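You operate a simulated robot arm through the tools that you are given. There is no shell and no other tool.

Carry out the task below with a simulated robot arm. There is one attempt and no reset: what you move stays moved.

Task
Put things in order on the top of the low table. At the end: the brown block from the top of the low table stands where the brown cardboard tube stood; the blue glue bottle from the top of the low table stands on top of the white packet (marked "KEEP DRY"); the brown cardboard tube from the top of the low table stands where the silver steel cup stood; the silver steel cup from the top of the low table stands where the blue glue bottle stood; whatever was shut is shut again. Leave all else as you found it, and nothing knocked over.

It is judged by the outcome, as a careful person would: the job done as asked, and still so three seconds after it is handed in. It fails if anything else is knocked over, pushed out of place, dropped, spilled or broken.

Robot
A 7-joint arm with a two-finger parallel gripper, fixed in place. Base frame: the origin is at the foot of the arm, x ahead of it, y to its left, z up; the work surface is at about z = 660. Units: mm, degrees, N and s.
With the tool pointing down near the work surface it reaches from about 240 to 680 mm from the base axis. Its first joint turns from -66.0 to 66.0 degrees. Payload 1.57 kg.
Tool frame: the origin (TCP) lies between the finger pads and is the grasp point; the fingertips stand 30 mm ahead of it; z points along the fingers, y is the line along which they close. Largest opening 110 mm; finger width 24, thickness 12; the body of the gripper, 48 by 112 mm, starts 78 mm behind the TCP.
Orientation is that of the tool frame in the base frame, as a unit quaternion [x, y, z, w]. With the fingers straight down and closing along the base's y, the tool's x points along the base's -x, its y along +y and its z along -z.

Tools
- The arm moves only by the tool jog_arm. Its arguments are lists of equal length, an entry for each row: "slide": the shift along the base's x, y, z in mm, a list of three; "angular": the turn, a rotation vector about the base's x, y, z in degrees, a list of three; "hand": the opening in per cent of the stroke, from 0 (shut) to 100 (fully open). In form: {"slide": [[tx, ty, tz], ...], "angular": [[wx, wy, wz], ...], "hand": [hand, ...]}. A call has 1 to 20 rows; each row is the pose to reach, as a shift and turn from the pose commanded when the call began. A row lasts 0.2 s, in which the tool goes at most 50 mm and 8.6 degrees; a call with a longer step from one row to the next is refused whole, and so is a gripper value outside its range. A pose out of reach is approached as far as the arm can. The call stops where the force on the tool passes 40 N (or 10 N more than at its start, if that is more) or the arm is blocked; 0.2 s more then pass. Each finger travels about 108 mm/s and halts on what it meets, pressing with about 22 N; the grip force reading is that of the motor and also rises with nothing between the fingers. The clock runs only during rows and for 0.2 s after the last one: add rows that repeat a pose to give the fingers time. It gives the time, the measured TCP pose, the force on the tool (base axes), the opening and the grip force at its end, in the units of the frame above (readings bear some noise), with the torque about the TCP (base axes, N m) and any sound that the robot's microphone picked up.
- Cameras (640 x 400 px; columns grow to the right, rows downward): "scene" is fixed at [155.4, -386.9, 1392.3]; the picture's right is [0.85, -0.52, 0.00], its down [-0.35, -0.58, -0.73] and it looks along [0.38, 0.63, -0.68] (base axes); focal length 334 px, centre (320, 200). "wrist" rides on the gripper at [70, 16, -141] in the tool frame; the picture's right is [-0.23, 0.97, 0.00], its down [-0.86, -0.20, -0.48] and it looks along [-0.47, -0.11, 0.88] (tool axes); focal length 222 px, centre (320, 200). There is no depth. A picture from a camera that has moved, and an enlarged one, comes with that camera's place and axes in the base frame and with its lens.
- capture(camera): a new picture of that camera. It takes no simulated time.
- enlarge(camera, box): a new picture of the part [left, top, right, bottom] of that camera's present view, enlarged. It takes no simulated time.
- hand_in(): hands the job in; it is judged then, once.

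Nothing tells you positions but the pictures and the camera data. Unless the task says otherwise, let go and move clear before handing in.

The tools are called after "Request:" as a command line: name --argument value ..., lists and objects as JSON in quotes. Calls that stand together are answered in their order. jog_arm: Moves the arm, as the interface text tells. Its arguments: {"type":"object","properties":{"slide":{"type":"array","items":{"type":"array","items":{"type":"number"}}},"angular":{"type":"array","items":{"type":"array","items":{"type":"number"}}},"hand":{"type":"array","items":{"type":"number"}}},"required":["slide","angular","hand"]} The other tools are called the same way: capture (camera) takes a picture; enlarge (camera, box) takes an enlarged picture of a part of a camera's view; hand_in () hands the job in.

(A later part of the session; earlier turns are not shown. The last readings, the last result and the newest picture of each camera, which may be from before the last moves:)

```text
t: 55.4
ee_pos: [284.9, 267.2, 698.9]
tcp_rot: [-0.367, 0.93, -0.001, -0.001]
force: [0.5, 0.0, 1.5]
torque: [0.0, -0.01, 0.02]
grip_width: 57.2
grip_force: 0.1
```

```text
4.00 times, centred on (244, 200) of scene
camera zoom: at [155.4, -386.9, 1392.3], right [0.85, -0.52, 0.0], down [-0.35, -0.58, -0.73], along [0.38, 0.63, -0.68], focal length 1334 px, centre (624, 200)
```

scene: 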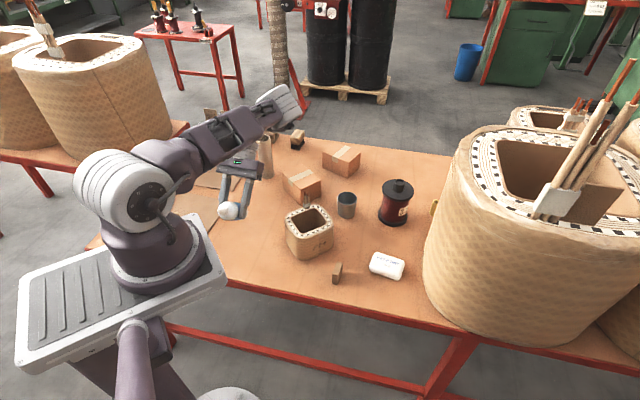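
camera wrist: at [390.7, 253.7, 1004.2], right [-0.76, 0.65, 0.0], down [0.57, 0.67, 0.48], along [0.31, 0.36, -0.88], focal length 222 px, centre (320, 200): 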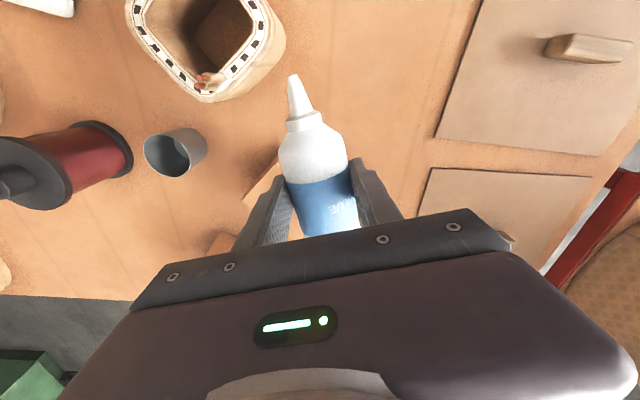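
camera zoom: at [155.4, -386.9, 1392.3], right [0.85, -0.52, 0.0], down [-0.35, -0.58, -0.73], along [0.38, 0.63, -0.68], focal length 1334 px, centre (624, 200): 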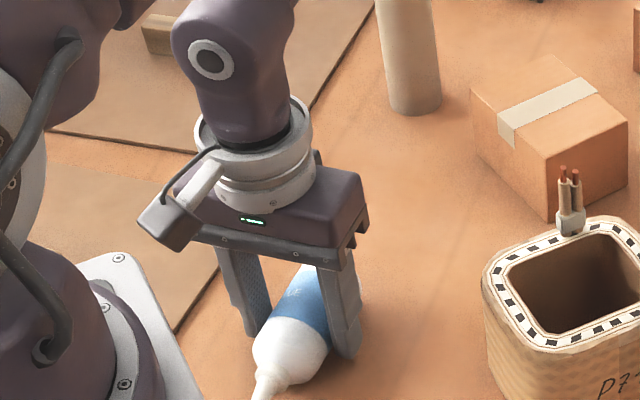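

Loosened; the bottle rests between the fingers. Now lean the tool 45° about the closing axis around it, keeping the fingertips off the table.

Request:
jog_arm --slide '[[1, 1, 1.5], [3, 2.8, 1.7], [5, 4.7, 1.7], [7.5, 7, 1.7], [10, 9.3, 1.5], [12.5, 11.7, 1.2], [15, 14, 1], [15, 14, 1], [15, 14, 1]]' --angular '[[-4.4, 4.7, 0], [-8.8, 9.4, 0], [-13.15, 14.1, 0], [-17.5, 18.8, 0], [-21.9, 23.5, 0], [-26.3, 28.2, 0], [-30.7, 32.9, 0], [-30.7, 32.9, 0], [-30.7, 32.9, 0]]' --hand '[52, 52, 52, 52, 52, 52, 52, 52, 52]'

Request:
capture --camera "wrist"

Request:
capture --camera "scene"

Request:
enlarge --camera "scene" --box '[180, 150, 308, 250]'

```text
t: 57.4
ee_pos: [300.7, 279.1, 700.6]
tcp_rot: [-0.34, 0.858, -0.142, -0.358]
force: [-0.2, 0.3, 0.3]
torque: [0.02, -0.01, -0.02]
grip_width: 57.3
grip_force: 0.1
```

```text
taken
camera wrist: at [327.1, 326.5, 849.9], right [-0.55, 0.82, -0.16], down [0.82, 0.5, -0.27], along [-0.14, -0.28, -0.95], focal length 222 px, centre (320, 200)
```

wrist: 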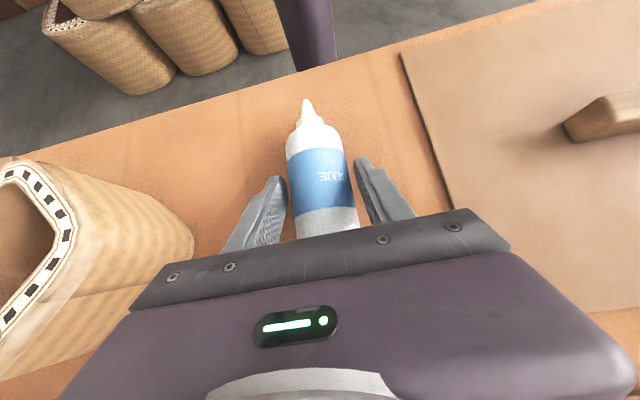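

```text
taken
```

scene: 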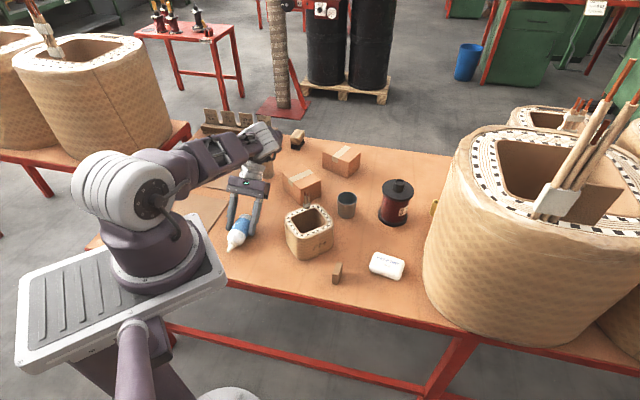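

```text
4.00 times, centred on (244, 200) of scene
camera zoom: at [155.4, -386.9, 1392.3], right [0.85, -0.52, 0.0], down [-0.35, -0.58, -0.73], along [0.38, 0.63, -0.68], focal length 1334 px, centre (624, 200)
```

zoom: 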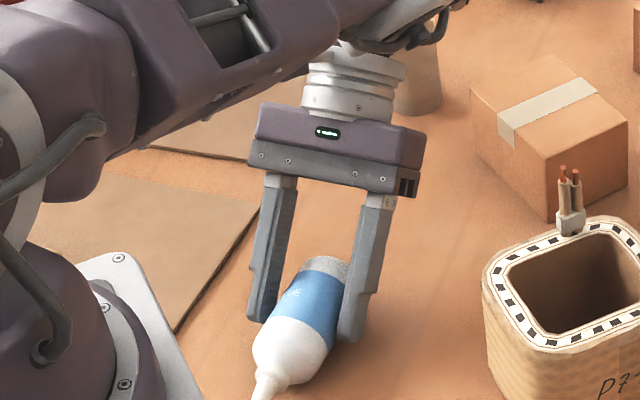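

The leaned tool now straddles the bottle at 45°. Closing gently again.

Request:
jog_arm --slide '[[0, 0, 0], [0, 0, 0], [0, 0, 0], [0, 0, 0], [0, 0, 0], [0, 0, 0], [0, 0, 0], [0, 0, 0], [0, 0, 0]]' --angular '[[0, 0, 0], [0, 0, 0], [0, 0, 0], [0, 0, 0], [0, 0, 0], [0, 0, 0], [0, 0, 0], [0, 0, 0], [0, 0, 0]]' --hand '[50, 48, 46, 44, 42, 39, 36, 33, 33]'

Request:
enlarge --camera "wrist" --box '[210, 80, 434, 240]'

Request:
enlarge --camera "scene" --box '[196, 175, 292, 255]'

```text
t: 59.4
ee_pos: [301.4, 281.8, 700.5]
tcp_rot: [-0.339, 0.859, -0.141, -0.356]
force: [-1.1, 1.0, 1.3]
torque: [-0.04, 0.04, -0.01]
grip_width: 46.7
grip_force: 22.4
```

```text
2.50 times, centred on (322, 160) of wrist
camera zoom: at [327.1, 326.5, 849.9], right [-0.55, 0.82, -0.16], down [0.82, 0.5, -0.27], along [-0.14, -0.28, -0.95], focal length 555 px, centre (315, 300)
```

zoom: 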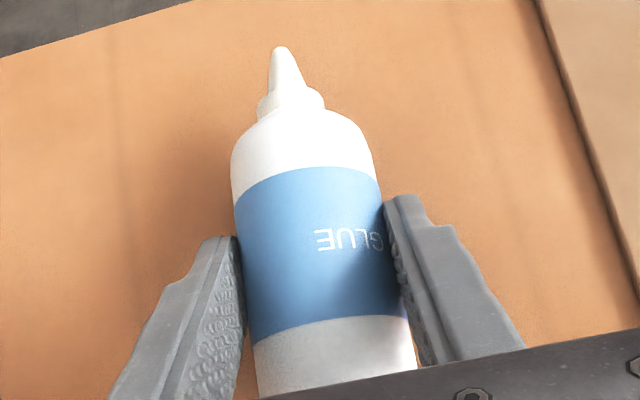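

```text
5.00 times, centred on (244, 215) of scene
camera zoom: at [155.4, -386.9, 1392.3], right [0.85, -0.52, 0.0], down [-0.35, -0.58, -0.73], along [0.38, 0.63, -0.68], focal length 1667 px, centre (700, 125)
```

zoom: 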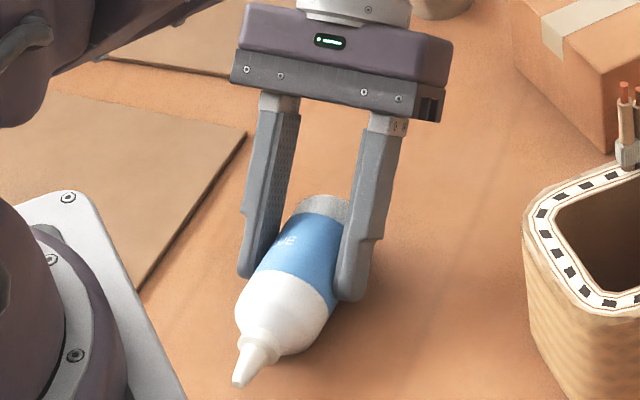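

Gripped at 45°. Now I lift it straight up, then bring the tool back to vertical while high.

Request:
jog_arm --slide '[[0, 0, 3], [0, 0, 10], [0, 0, 25], [0, 0, 45], [0, 0, 70], [0, 0, 95], [0, 0, 120], [0, 0, 150], [0, 0, 170], [5, 0, 180], [10, 0, 190], [20, 0, 200], [30, 0, 210], [40, 0, 220], [40, 0, 220]]' --angular '[[0, 0, 0], [0, 0, 0], [0, 0, 0], [0, 0, 0], [0, 0, 0], [0, 0, 0], [0, 0, 0], [3.4, -3.65, 0], [6.8, -7.3, 0], [11.9, -12.8, 0], [17, -18.3, 0], [22.2, -23.8, 0], [27.3, -29.2, 0], [30.7, -32.9, 0], [30.7, -32.9, 0]]' --hand '[33, 33, 33, 33, 33, 33, 33, 33, 33, 33, 33, 33, 33, 33, 33]'

Request:
capture --camera "scene"

Request:
capture --camera "wrist"

```text
t: 62.6
ee_pos: [340.3, 279.8, 919.1]
tcp_rot: [-0.367, 0.93, 0.0, 0.001]
force: [0.6, 0.1, -1.0]
torque: [0.03, 0.0, -0.02]
grip_width: 46.4
grip_force: 21.9
```

```text
taken
```

scene: 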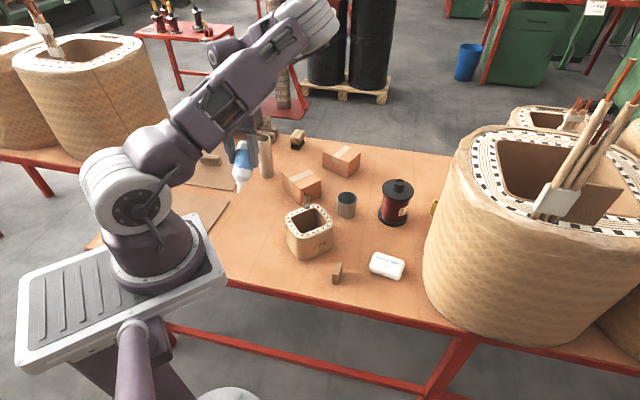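

```text
taken
camera wrist: at [278.7, 244.2, 1061.1], right [-0.5, 0.87, 0.0], down [0.76, 0.44, 0.48], along [0.42, 0.24, -0.88], focal length 222 px, centre (320, 200)
```

wrist: 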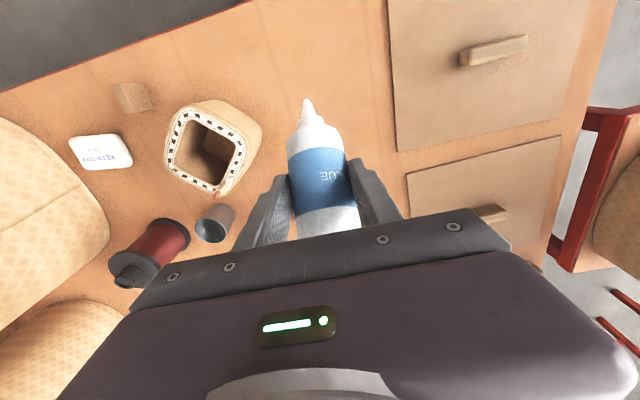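

Bottle held, now nozzle 45° down. I'll carry it high toward the packet, turning the yaw back to 0.

Request:
jog_arm --slide '[[16, -35, 2], [32, -70, 4], [48, -105, 6], [64, -140, 8], [80, -175, 10], [96, -210, 12], [112, -245, 14], [128, -280, 16], [150, -315, 18], [150, -315, 18]]' --angular '[[0, 0, -4.8], [0, 0, -9.6], [0, 0, -14.4], [0, 0, -19.1], [0, 0, -23.9], [0, 0, -28.7], [0, 0, -33.5], [0, 0, -38.3], [0, 0, -43.06], [0, 0, -43.06]]' --hand '[33, 33, 33, 33, 33, 33, 33, 33, 33, 33]'

Request:
capture --camera "scene"

```text
t: 64.8
ee_pos: [491.5, -34.0, 937.9]
tcp_rot: [0.0, 1.0, -0.001, -0.002]
force: [0.3, 0.1, -0.8]
torque: [0.01, 0.01, 0.05]
grip_width: 46.5
grip_force: 22.2
```

```text
taken
```

scene: 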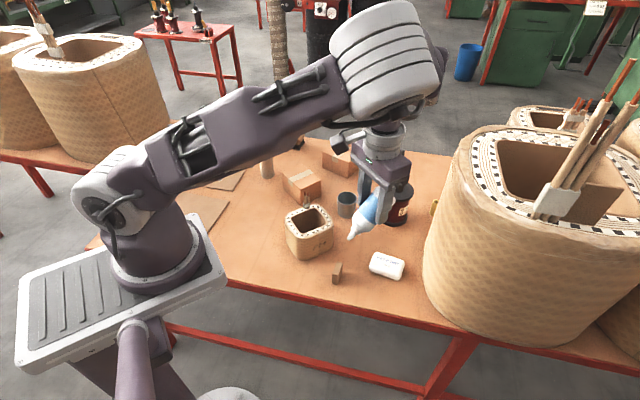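

Request:
jog_arm --slide '[[8, 0, 0], [16, 0, 0], [24, 0, 0], [32, 0, 0], [40, 0, 0], [50, 0, 0], [50, 0, 0]]' --angular '[[0, -7.5, 0], [0, -15, 0], [0, -22.5, 0], [0, -30, 0], [0, -37.5, 0], [0, -45, 0], [0, -45, 0]]' --hand '[33, 33, 33, 33, 33, 33, 33]'

Request:
capture --camera "scene"

Request:
capture --camera "wrist"

```text
t: 66.4
ee_pos: [539.9, -34.4, 938.9]
tcp_rot: [0.0, 0.924, 0.0, 0.382]
force: [0.0, 1.6, -0.6]
torque: [-0.02, 0.01, 0.0]
grip_width: 46.5
grip_force: 22.2
```

```text
taken
```

scene: 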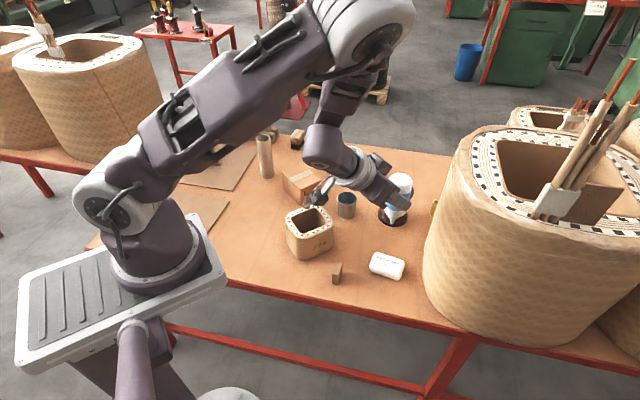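

```text
taken
camera wrist: at [391.4, -18.4, 989.5], right [0.16, 0.97, 0.16], down [0.27, -0.2, 0.94], along [0.95, -0.11, -0.29], focal length 222 px, centre (320, 200)
```

wrist: 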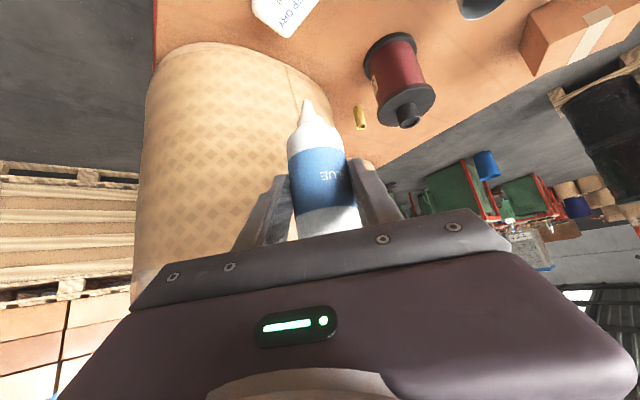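

The tool now points 45° forward and the elbow stays high. Let me check how upright the bottle is.

Request:
enlarge --camera "scene" --box '[360, 160, 440, 235]'

Request:
enlarge --camera "scene" --box '[376, 165, 424, 235]'

```text
5.33 times, centred on (400, 198) of scene
camera zoom: at [155.4, -386.9, 1392.3], right [0.85, -0.52, 0.0], down [-0.35, -0.58, -0.73], along [0.38, 0.63, -0.68], focal length 1778 px, centre (-107, 213)
```

zoom: 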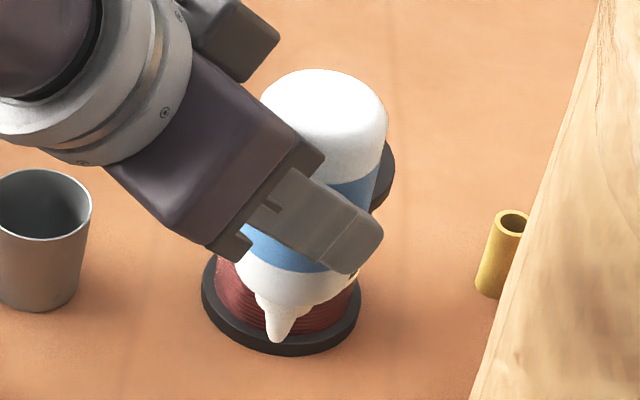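

```text
5.71 times, centred on (400, 200) of scene
camera zoom: at [155.4, -386.9, 1392.3], right [0.85, -0.52, 0.0], down [-0.35, -0.58, -0.73], along [0.38, 0.63, -0.68], focal length 1906 px, centre (-137, 200)
```

zoom: 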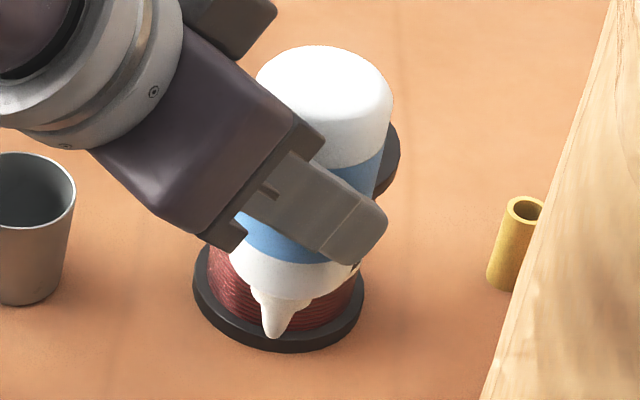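

The bottle is upright to within about half a degree. By the images its tip is near (558, -34, 845) and the packet top centre near (571, -33.6, 690). I'll move over and lower partway, then compare tip and packet in the pictures.

Request:
jog_arm --slide '[[4, 0, 0], [8, 0.3, -10], [12, 0.5, -30], [12, 0.5, -50], [12, 0.5, -70], [12, 0.5, -90], [12, 0.5, -105], [12, 0.5, -118], [12, 0.5, -118]]' --angular '[[0, 0, 0], [0, 0, 0], [0, 0, 0], [0, 0, 0], [0, 0, 0], [0, 0, 0], [0, 0, 0], [0, 0, 0], [0, 0, 0]]' --hand '[33, 33, 33, 33, 33, 33, 33, 33, 33]'

Request:
capture --camera "scene"

Request:
enlarge --camera "scene" --box '[345, 200, 441, 290]'

Request:
capture --camera "wrist"

```text
t: 68.4
ee_pos: [552.7, -35.4, 820.4]
tcp_rot: [0.001, 0.924, -0.002, 0.382]
force: [0.1, 0.4, -1.6]
torque: [-0.03, 0.03, 0.0]
grip_width: 46.6
grip_force: 22.1
```

```text
taken
```

scene: 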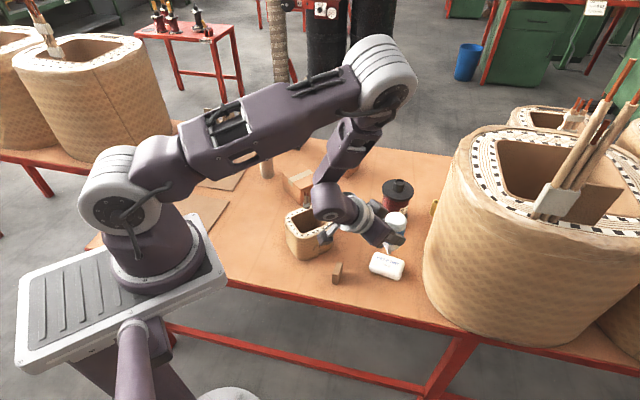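

```text
4.44 times, centred on (393, 245) of scene
camera zoom: at [155.4, -386.9, 1392.3], right [0.85, -0.52, 0.0], down [-0.35, -0.58, -0.73], along [0.38, 0.63, -0.68], focal length 1482 px, centre (-4, 0)
```

zoom: 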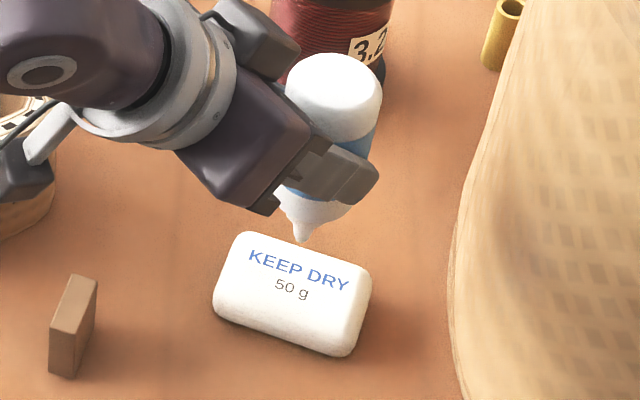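

```text
taken
camera wrist: at [404.0, -18.4, 871.2], right [0.16, 0.97, 0.16], down [0.27, -0.2, 0.94], along [0.95, -0.11, -0.29], focal length 222 px, centre (320, 200)
```

wrist: 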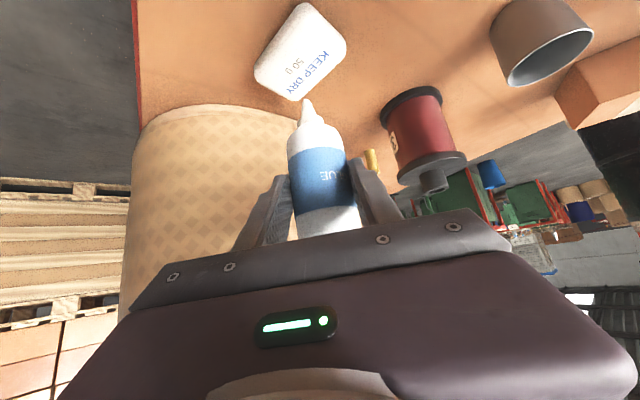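

Tip is at about (570.7, -32.1) against packet centre (571.8, -33.4). A small correction and then lower to just above the packet.

Request:
jog_arm --slide '[[0.5, -0.5, -8], [1, -1, -16], [1, -1, -22], [1, -1, -26], [1, -1, -26]]' --angular '[[0, 0, 0], [0, 0, 0], [0, 0, 0], [0, 0, 0], [0, 0, 0]]' --hand '[33, 33, 33, 33, 33]'

Request:
enlarge --camera "scene" --box '[361, 215, 425, 285]'

Request:
enlarge --camera "wrist" --box '[240, 0, 400, 120]'

```text
t: 69.6
ee_pos: [553.6, -35.7, 794.0]
tcp_rot: [0.0, 0.924, -0.002, 0.382]
force: [-0.2, -0.2, -2.6]
torque: [0.0, 0.02, -0.01]
grip_width: 46.5
grip_force: 22.5
```

```text
5.71 times, centred on (393, 250) of scene
camera zoom: at [155.4, -386.9, 1392.3], right [0.85, -0.52, 0.0], down [-0.35, -0.58, -0.73], along [0.38, 0.63, -0.68], focal length 1906 px, centre (-97, -86)
```

zoom: 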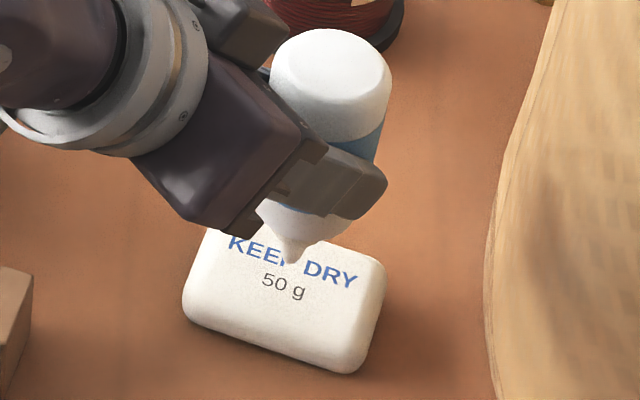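

```text
3.33 times, centred on (320, 60) of wrist
camera zoom: at [404.9, -19.6, 844.9], right [0.16, 0.97, 0.16], down [0.27, -0.2, 0.94], along [0.95, -0.11, -0.29], focal length 740 px, centre (320, 667)
```

zoom: 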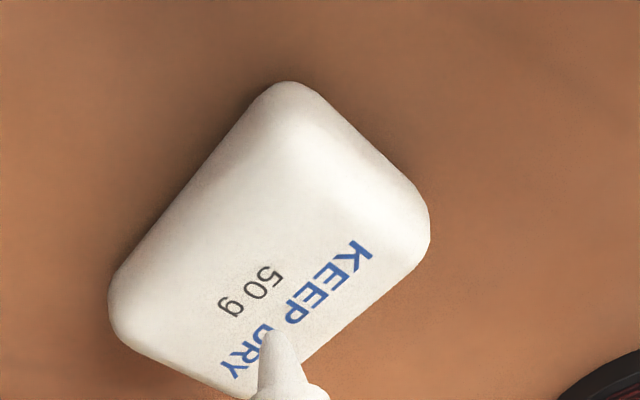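

Request:
jog_arm --slide '[[0, 0, -2], [0, 0, -4], [0, 0, -6], [0, 0, -6]]' --angular '[[0, 0, 0], [0, 0, 0], [0, 0, 0], [0, 0, 0]]' --hand '[33, 33, 33, 33]'

Request:
enlarge --camera "scene" --box '[361, 215, 425, 285]'

```text
t: 70.6
ee_pos: [553.6, -34.4, 788.1]
tcp_rot: [0.0, 0.924, -0.001, 0.382]
force: [0.6, 0.3, -1.0]
torque: [0.03, 0.05, 0.0]
grip_width: 46.6
grip_force: 21.9
```

```text
5.71 times, centred on (393, 250) of scene
camera zoom: at [155.4, -386.9, 1392.3], right [0.85, -0.52, 0.0], down [-0.35, -0.58, -0.73], along [0.38, 0.63, -0.68], focal length 1906 px, centre (-97, -86)
```

zoom: 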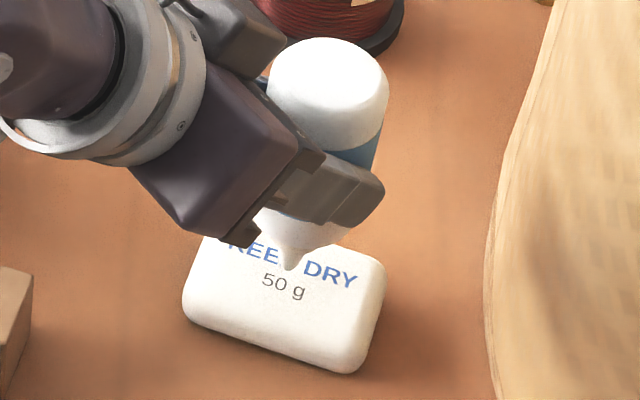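

Request:
jog_arm --slide '[[0, 0, -1], [0, 0, -2], [0, 0, -2]]' --angular '[[0, 0, 0], [0, 0, 0], [0, 0, 0]]' --hand '[33, 33, 33]'

Request:
jog_arm --slide '[[0, 0, -1], [0, 0, -2], [0, 0, -2]]' --angular '[[0, 0, 0], [0, 0, 0], [0, 0, 0]]' --hand '[33, 33, 33]'

Request:
enlarge --camera "scene" --box '[361, 215, 425, 285]'

```text
t: 71.4
ee_pos: [554.3, -35.0, 786.8]
tcp_rot: [0.0, 0.924, -0.001, 0.382]
force: [-0.6, -0.1, -1.4]
torque: [0.04, 0.01, 0.03]
grip_width: 46.7
grip_force: 22.1
```

```text
t: 72.2
ee_pos: [554.4, -35.3, 785.3]
tcp_rot: [0.0, 0.924, -0.001, 0.382]
force: [-0.1, 0.9, -0.8]
torque: [0.0, 0.05, -0.03]
grip_width: 46.4
grip_force: 22.1
```

```text
5.71 times, centred on (393, 250) of scene
camera zoom: at [155.4, -386.9, 1392.3], right [0.85, -0.52, 0.0], down [-0.35, -0.58, -0.73], along [0.38, 0.63, -0.68], focal length 1906 px, centre (-97, -86)
```

zoom: 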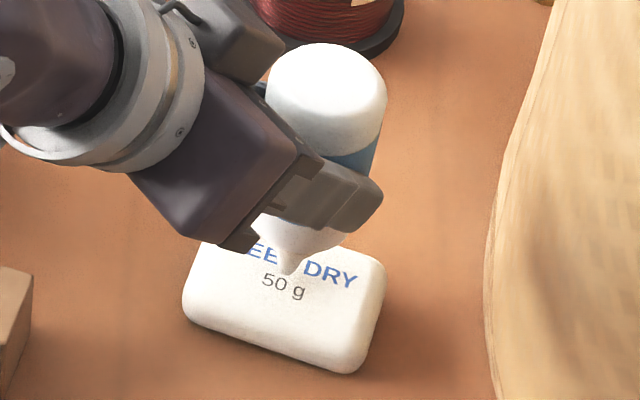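

Request:
jog_arm --slide '[[0, 0, -0.8], [0, 0, -1.5], [0, 0, -1.5]]' --angular '[[0, 0, 0], [0, 0, 0], [0, 0, 0]]' --hand '[33, 33, 33]'

Request:
jog_arm --slide '[[0, 0, -0.5], [0, 0, -1], [0, 0, -1]]' --angular '[[0, 0, 0], [0, 0, 0], [0, 0, 0]]' --hand '[33, 33, 33]'

```text
t: 73.0
ee_pos: [553.5, -35.5, 783.6]
tcp_rot: [0.0, 0.924, -0.002, 0.381]
force: [-0.2, 0.1, -0.8]
torque: [-0.03, 0.01, 0.0]
grip_width: 46.4
grip_force: 22.0
```

```text
t: 73.8
ee_pos: [554.4, -35.4, 781.3]
tcp_rot: [0.0, 0.925, -0.001, 0.381]
force: [-0.3, 0.1, -0.4]
torque: [0.03, 0.03, 0.01]
grip_width: 46.3
grip_force: 22.2
```

Request:
jog_arm --slide '[[0, 0, -0.5], [0, 0, -1], [0, 0, -1]]' --angular '[[0, 0, 0], [0, 0, 0], [0, 0, 0]]' --hand '[33, 33, 33]'

Request:
enlarge --camera "scene" --box '[377, 240, 409, 275]'

```text
t: 74.6
ee_pos: [555.7, -34.7, 781.7]
tcp_rot: [-0.001, 0.924, -0.001, 0.383]
force: [-2.3, -0.5, 7.5]
torque: [-0.03, 0.1, 0.02]
grip_width: 46.5
grip_force: 21.2
```

```text
11.43 times, centred on (393, 258) of scene
camera zoom: at [155.2, -386.9, 1392.3], right [0.85, -0.52, 0.0], down [-0.35, -0.58, -0.73], along [0.38, 0.63, -0.68], focal length 3811 px, centre (-514, -457)
```

zoom: 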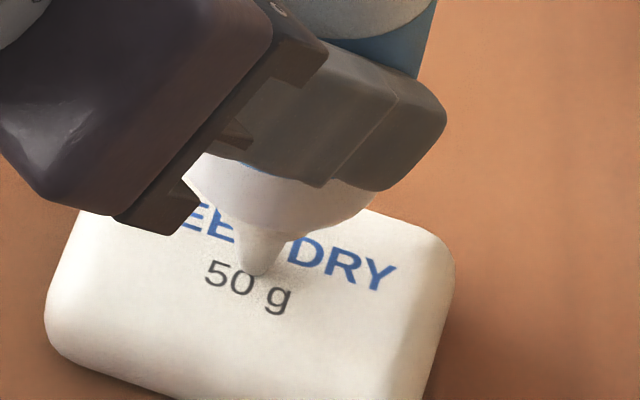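

Contact with the packet is made (about 8 N). Before releasing I'll check the bottle's uprightness carefully.

Request:
enlarge --camera "scene" --box '[365, 212, 429, 262]'

Request:
capture --camera "wrist"

Request:
enlarge --camera "wrist" --box '[240, 60, 400, 240]'

```text
8.00 times, centred on (397, 237) of scene
camera zoom: at [155.2, -386.9, 1392.3], right [0.85, -0.52, 0.0], down [-0.35, -0.58, -0.73], along [0.38, 0.63, -0.68], focal length 2668 px, centre (-296, -96)
```

zoom: 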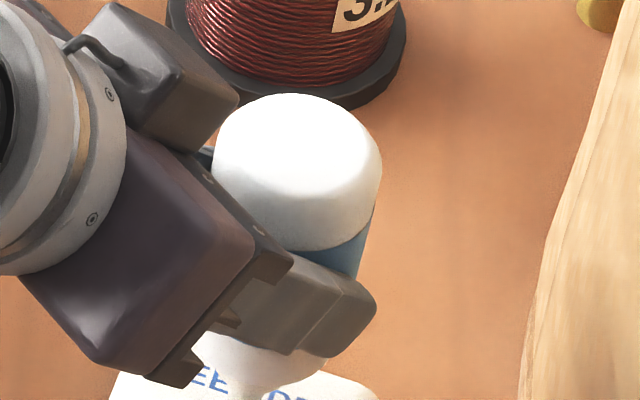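

```text
taken
camera wrist: at [405.2, -19.3, 831.9], right [0.16, 0.97, 0.16], down [0.27, -0.2, 0.94], along [0.95, -0.11, -0.29], focal length 222 px, centre (320, 200)
```

wrist: 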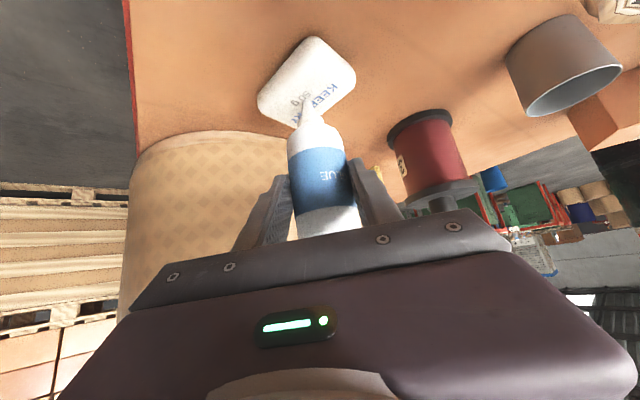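

```text
2.22 times, centred on (320, 150) of wrist
camera zoom: at [405.2, -19.3, 831.9], right [0.16, 0.97, 0.16], down [0.27, -0.2, 0.94], along [0.95, -0.11, -0.29], focal length 494 px, centre (320, 311)
```

zoom: 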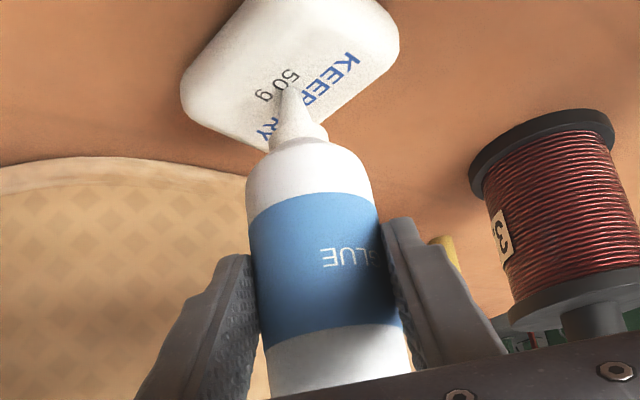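

The bottle leans about half a degree (top towards the robot). I'll lift 3 mm, correct by 0.5°, and set it down again with less pressure.

Request:
jog_arm --slide '[[0, 0, 1.5], [0, 0, 3], [0.5, 0, 3], [0.8, 0, 3], [0.8, 0, 2.2]]' --angular '[[0, 0, 0], [0, 0, 0], [0, 0.25, 0], [0, 0.5, 0], [0, 0.5, 0]]' --hand '[33, 33, 33, 33, 33]'

Request:
enlarge --camera "scene" --box '[365, 212, 429, 262]'

Request:
enlarge --camera "scene" --box '[377, 240, 409, 275]'

```text
t: 75.8
ee_pos: [554.4, -34.7, 783.4]
tcp_rot: [0.0, 0.926, -0.001, 0.378]
force: [0.0, 0.1, -1.0]
torque: [0.02, 0.03, 0.0]
grip_width: 46.6
grip_force: 22.1
```

```text
8.00 times, centred on (397, 237) of scene
camera zoom: at [155.4, -386.9, 1392.3], right [0.85, -0.52, 0.0], down [-0.35, -0.58, -0.73], along [0.38, 0.63, -0.68], focal length 2668 px, centre (-296, -96)
```

zoom: 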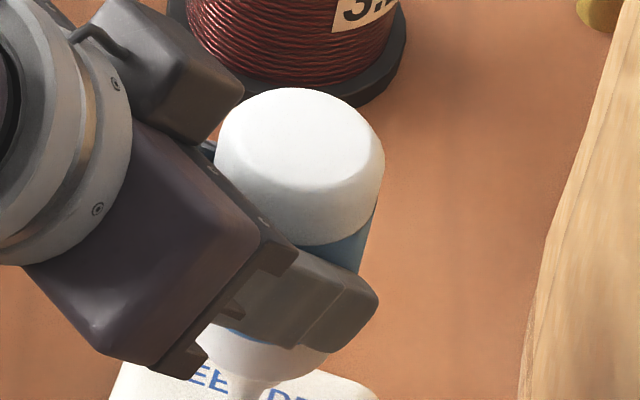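

```text
11.43 times, centred on (393, 258) of scene
camera zoom: at [155.4, -386.9, 1392.3], right [0.85, -0.52, 0.0], down [-0.35, -0.58, -0.73], along [0.38, 0.63, -0.68], focal length 3811 px, centre (-514, -457)
```

zoom: 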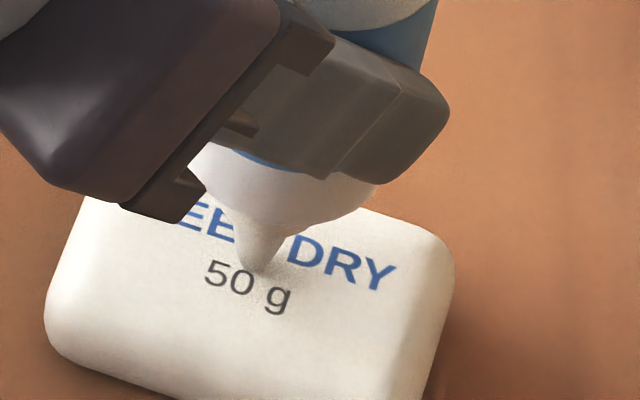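

Now upright to within about 0.2°. Lowering in fine steps to a light contact.

Request:
jog_arm --slide '[[0, 0, -0.5], [0, 0, -1.0], [0, 0, -1.0]]' --angular '[[0, 0, 0], [0, 0, 0], [0, 0, 0]]' --hand '[33, 33, 33]'

Request:
jog_arm --slide '[[0, 0, -0.3], [0, 0, -0.6], [0, 0, -0.6]]' --angular '[[0, 0, 0], [0, 0, 0], [0, 0, 0]]' --hand '[33, 33, 33]'

```text
t: 76.6
ee_pos: [554.4, -35.2, 782.2]
tcp_rot: [-0.001, 0.926, -0.001, 0.378]
force: [-0.6, 0.9, -1.2]
torque: [0.0, 0.0, -0.01]
grip_width: 46.4
grip_force: 21.8
```

```text
t: 77.4
ee_pos: [555.6, -34.4, 781.4]
tcp_rot: [0.0, 0.926, -0.002, 0.378]
force: [0.2, 0.4, -1.6]
torque: [0.04, 0.01, 0.02]
grip_width: 46.7
grip_force: 21.8
```

Request:
jog_arm --slide '[[0, 0, -0.3], [0, 0, -0.5], [0, 0, -0.5]]' --angular '[[0, 0, 0], [0, 0, 0], [0, 0, 0]]' --hand '[33, 33, 33]'

Request:
jog_arm --slide '[[0, 0, -0.2], [0, 0, -0.4], [0, 0, -0.4]]' --angular '[[0, 0, 0], [0, 0, 0], [0, 0, 0]]' --hand '[33, 33, 33]'

```text
t: 78.2
ee_pos: [554.8, -35.2, 781.9]
tcp_rot: [0.0, 0.925, -0.001, 0.379]
force: [-1.8, 0.3, 6.2]
torque: [-0.04, 0.06, 0.0]
grip_width: 46.5
grip_force: 22.0
```

```text
t: 79.0
ee_pos: [556.3, -35.1, 781.4]
tcp_rot: [0.0, 0.926, -0.001, 0.379]
force: [-2.6, 0.9, 14.7]
torque: [0.03, 0.02, 0.03]
grip_width: 46.5
grip_force: 22.1
```

Light contact found. I'll back off to a couple of newtons, then loosen by only about a millimetre per side and look whether the bottle stands by itself.

Request:
jog_arm --slide '[[0, 0, 0.3], [0, 0, 0.55], [0, 0, 0.55]]' --angular '[[0, 0, 0], [0, 0, 0], [0, 0, 0]]' --hand '[33, 33, 33]'

Request:
jog_arm --slide '[[0, 0, 0], [0, 0, 0], [0, 0, 0], [0, 0, 0], [0, 0, 0], [0, 0, 0], [0, 0, 0], [0, 0, 0]]' --angular '[[0, 0, 0], [0, 0, 0], [0, 0, 0], [0, 0, 0], [0, 0, 0], [0, 0, 0], [0, 0, 0], [0, 0, 0]]' --hand '[36, 39, 41, 42, 43, 43.5, 44, 44]'

Request:
enlarge --camera "scene" --box '[365, 212, 429, 262]'

Request:
enlarge --camera "wrist" --box '[240, 60, 400, 240]'

```text
t: 79.8
ee_pos: [554.3, -35.5, 782.0]
tcp_rot: [-0.001, 0.926, -0.001, 0.378]
force: [2.5, -0.8, 6.3]
torque: [-0.06, -0.38, -0.02]
grip_width: 46.5
grip_force: 22.1
```

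```text
t: 81.6
ee_pos: [555.0, -34.5, 781.7]
tcp_rot: [0.001, 0.926, -0.001, 0.378]
force: [0.0, 0.3, 0.5]
torque: [-0.02, 0.01, 0.01]
grip_width: 48.4
grip_force: 0.0
```

```text
8.00 times, centred on (397, 237) of scene
camera zoom: at [155.4, -386.9, 1392.3], right [0.85, -0.52, 0.0], down [-0.35, -0.58, -0.73], along [0.38, 0.63, -0.68], focal length 2668 px, centre (-296, -96)
```

zoom: 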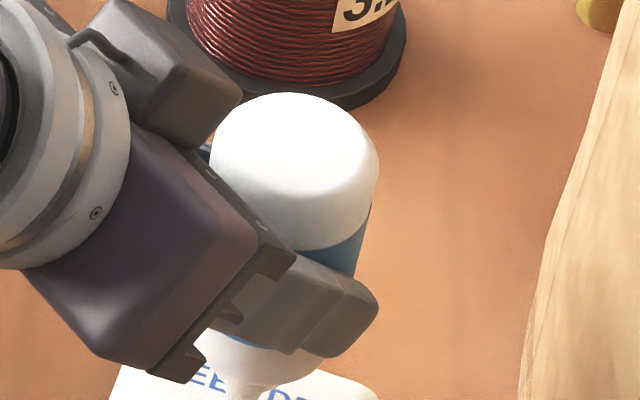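

```text
2.22 times, centred on (320, 150) of wrist
camera zoom: at [406.4, -18.8, 833.5], right [0.16, 0.97, 0.16], down [0.28, -0.2, 0.94], along [0.95, -0.11, -0.3], focal length 494 px, centre (320, 311)
```

zoom: 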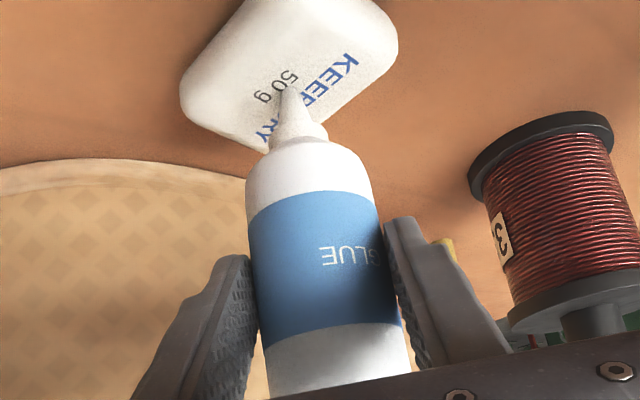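

Request:
jog_arm --slide '[[0, 0, 0], [0, 0, 0], [0, 0, 0]]' --angular '[[0, 0, 0], [0, 0, 0], [0, 0, 0]]' --hand '[44, 44, 44]'

Request:
enlarge --camera "scene" --box '[365, 212, 429, 262]'

Request:
enlarge --camera "scene" --box '[377, 240, 409, 275]'

Request:
enlarge --camera "wrist" --box '[270, 150, 390, 225]'

```text
t: 82.4
ee_pos: [554.5, -34.5, 782.1]
tcp_rot: [0.0, 0.926, -0.002, 0.379]
force: [0.1, -0.1, -0.2]
torque: [0.01, 0.01, 0.0]
grip_width: 48.4
grip_force: 0.0
```

```text
8.00 times, centred on (397, 237) of scene
camera zoom: at [155.4, -386.9, 1392.3], right [0.85, -0.52, 0.0], down [-0.35, -0.58, -0.73], along [0.38, 0.63, -0.68], focal length 2668 px, centre (-296, -96)
```

zoom: 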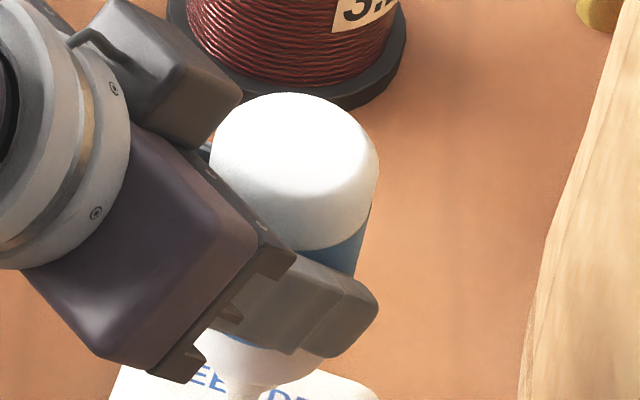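

```text
11.43 times, centred on (393, 258) of scene
camera zoom: at [155.4, -386.9, 1392.3], right [0.85, -0.52, 0.0], down [-0.35, -0.58, -0.73], along [0.38, 0.63, -0.68], focal length 3811 px, centre (-514, -457)
```

zoom: 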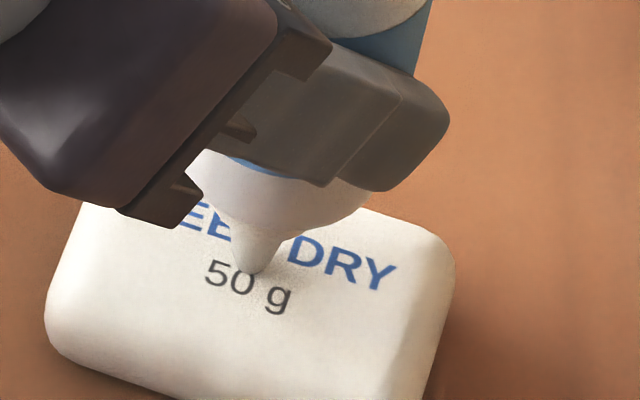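

```text
5.33 times, centred on (330, 188) of wrist
camera zoom: at [406.3, -18.8, 833.5], right [0.16, 0.97, 0.16], down [0.28, -0.2, 0.94], along [0.95, -0.11, -0.3], focal length 1185 px, centre (267, 267)
```

zoom: 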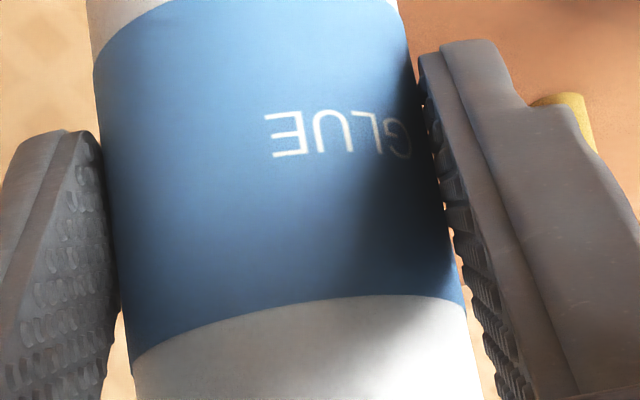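

It has not moved; it appears to stand by itself. I'll open a bit further and compare again.

Request:
jog_arm --slide '[[0, 0, 0], [0, 0, 0], [0, 0, 0], [0, 0, 0]]' --angular '[[0, 0, 0], [0, 0, 0], [0, 0, 0], [0, 0, 0]]' --hand '[45, 46, 47, 47]'

Request:
enlarge --camera "scene" --box '[365, 212, 429, 262]'

Request:
enlarge --camera "wrist" --box '[270, 150, 390, 225]'

```text
t: 83.4
ee_pos: [555.0, -34.0, 781.7]
tcp_rot: [-0.001, 0.926, -0.001, 0.378]
force: [-0.1, 0.2, 0.1]
torque: [0.01, -0.04, -0.02]
grip_width: 52.1
grip_force: 0.0
```

```text
8.00 times, centred on (397, 237) of scene
camera zoom: at [155.4, -386.9, 1392.3], right [0.85, -0.52, 0.0], down [-0.35, -0.58, -0.73], along [0.38, 0.63, -0.68], focal length 2668 px, centre (-296, -96)
```

zoom: 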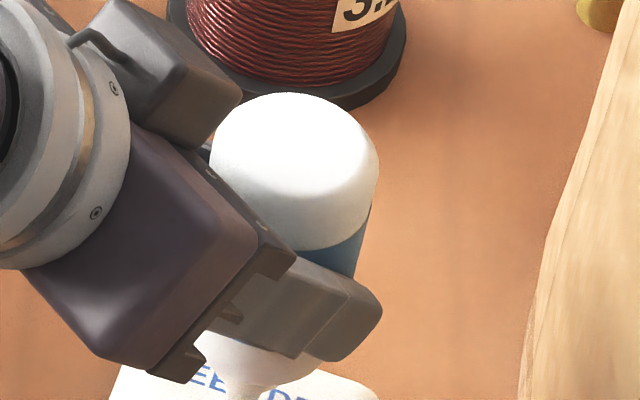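

```text
5.33 times, centred on (330, 188) of wrist
camera zoom: at [406.4, -18.8, 833.5], right [0.16, 0.97, 0.16], down [0.28, -0.2, 0.94], along [0.95, -0.11, -0.3], focal length 1185 px, centre (267, 267)
```

zoom: 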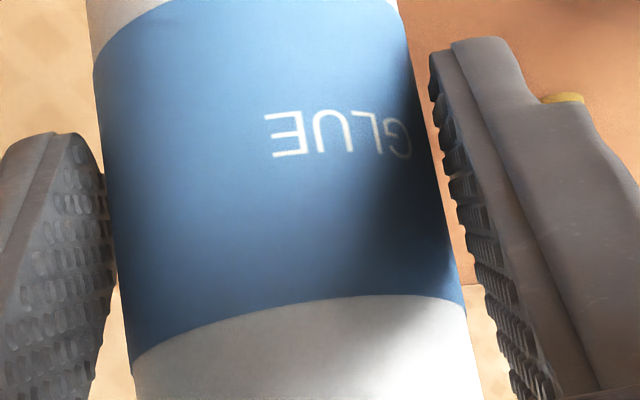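

The bottle stands on its own on the packet. Opening wide and backing out along the tool axis, slowly.

Request:
jog_arm --slide '[[0, 0, 0], [0, 0, 0], [0, 0, 0], [0, 0, 0], [0, 0, 0], [-3, 0, 3], [-8, 0, 8], [-16, 0, 16], [-28, 0, 28], [-42, 0, 42], [-60, 0, 60], [-78, 0, 78], [-95, 0, 95], [-95, 0, 95]]' --angular '[[0, 0, 0], [0, 0, 0], [0, 0, 0], [0, 0, 0], [0, 0, 0], [0, 0, 0], [0, 0, 0], [0, 0, 0], [0, 0, 0], [0, 0, 0], [0, 0, 0], [0, 0, 0], [0, 0, 0], [0, 0, 0]]' --hand '[52, 58, 65, 73, 80, 80, 80, 80, 80, 80, 80, 80, 80, 80]'

Request:
capture --camera "scene"

Request:
enlarge --camera "scene" --box '[355, 200, 435, 290]'

Request:
capture --camera "wrist"

```text
t: 86.4
ee_pos: [475.1, -33.6, 849.4]
tcp_rot: [-0.002, 0.928, -0.001, 0.373]
force: [0.1, 0.4, -0.4]
torque: [0.01, 0.02, -0.01]
grip_width: 87.9
grip_force: 0.0
out of reach, approached as far as the arm can: row 12, 13, 14
```

```text
taken
```

scene: 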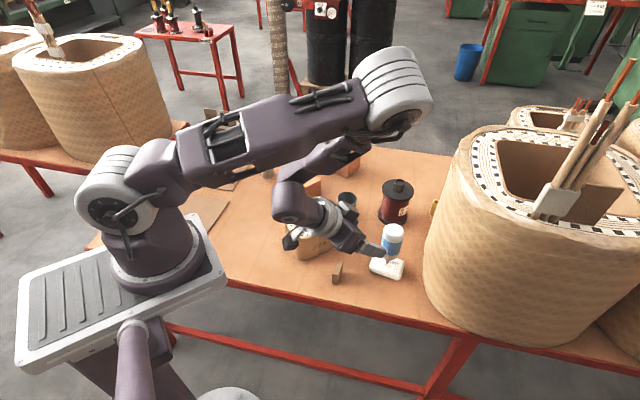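

```text
4.44 times, centred on (395, 245) of scene
camera zoom: at [155.4, -386.9, 1392.3], right [0.85, -0.52, 0.0], down [-0.35, -0.58, -0.73], along [0.38, 0.63, -0.68], focal length 1482 px, centre (-13, 0)
```

zoom: 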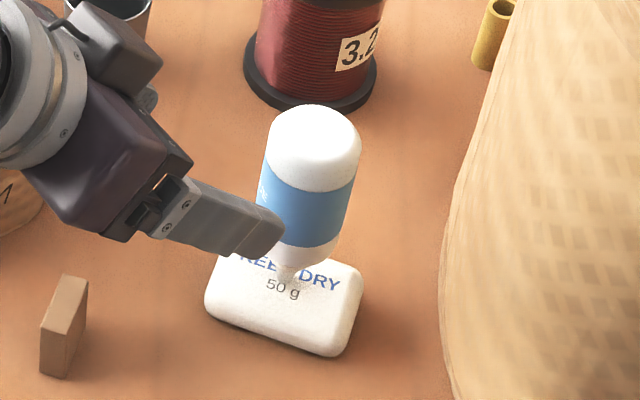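

```text
taken
camera wrist: at [327.5, -17.7, 903.8], right [0.16, 0.97, 0.15], down [0.29, -0.2, 0.94], along [0.94, -0.11, -0.31], focal length 222 px, centre (320, 200)
```

wrist: 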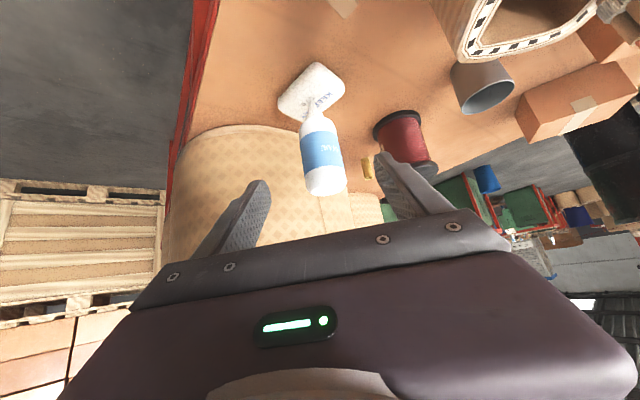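

The glue bottle stands on the packet, nozzle down as before. I'll raise and level the tool, staying clear of it, and then go for the cup.

Request:
jog_arm --slide '[[0, 0, 25], [0, 0, 50], [0, 0, 70], [0, 0, 85], [0, 0, 90], [0, 0, 90], [0, 0, 90], [0, 0, 90], [0, 0, 90]]' --angular '[[0, 0, 0], [0, 0, 0], [0, 7.3, 0], [0, 14.6, 0], [0, 21.9, 0], [0, 29.2, 0], [0, 36.5, 0], [0, 43.8, 0], [0, 43.8, 0]]' --hand '[80, 80, 80, 80, 80, 80, 80, 80, 80]'

Request:
capture --camera "scene"

```text
t: 88.4
ee_pos: [475.9, -32.7, 939.5]
tcp_rot: [0.0, 1.0, -0.001, 0.004]
force: [-0.1, -0.2, 0.6]
torque: [0.01, 0.01, 0.0]
grip_width: 88.0
grip_force: 0.1
```

```text
taken
```

scene: 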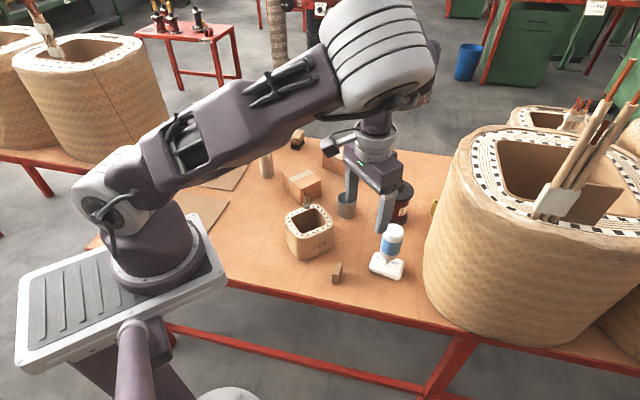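

Next the cup at about (600.5, 191.3). I'll move above it and check alignment.

Request:
jog_arm --slide '[[8, 36, 0], [22, 72, 0], [42, 108, 0], [62, 144, -10], [84, 180, -30], [106, 206, -55], [124.5, 224, -85], [124.5, 224, -85]]' --angular '[[0, 0, 0], [0, 0, 0], [0, 0, 0], [0, 0.2, 0], [0, 0.4, 0], [0, 0.4, 0], [0, 0.4, 0], [0, 0.4, 0]]' --hand '[80, 80, 80, 80, 80, 80, 80, 80]'

Request:
capture --camera "wrist"

Request:
enlarge --camera "wrist" --box '[230, 80, 422, 200]'

Request:
capture --camera "scene"

```text
t: 90.2
ee_pos: [601.2, 190.4, 853.9]
tcp_rot: [-0.001, 1.0, -0.001, 0.001]
force: [0.4, 0.0, -0.1]
torque: [-0.04, 0.02, 0.02]
grip_width: 88.0
grip_force: 0.1
```

```text
taken
camera wrist: at [531.4, 206.5, 994.8], right [0.23, 0.97, 0.0], down [0.85, -0.2, 0.48], along [0.47, -0.11, -0.88], focal length 222 px, centre (320, 200)
```

wrist: 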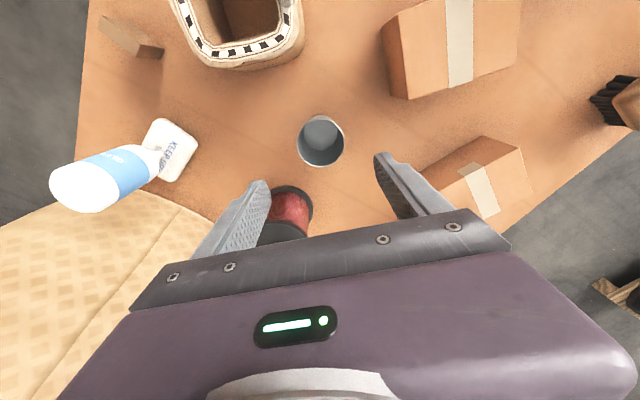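

```text
3.33 times, centred on (326, 140) of wrist
camera zoom: at [531.4, 206.5, 994.8], right [0.23, 0.97, 0.0], down [0.85, -0.2, 0.48], along [0.47, -0.11, -0.88], focal length 740 px, centre (300, 400)
```

zoom: 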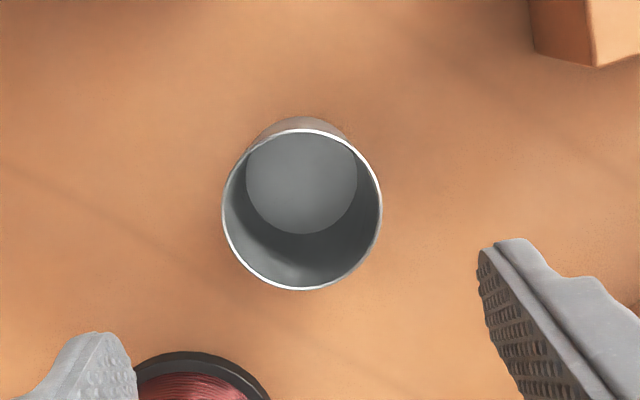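

```text
taken
```

scene: 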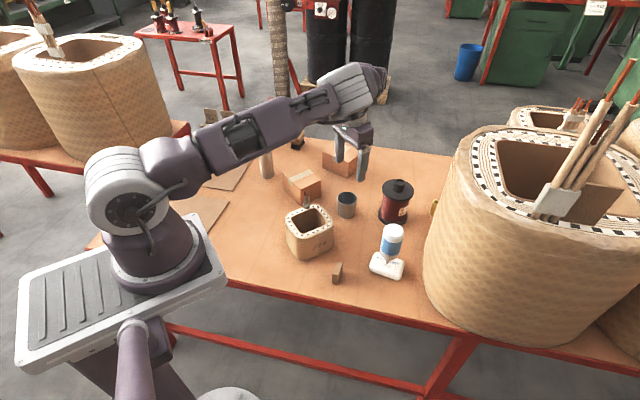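

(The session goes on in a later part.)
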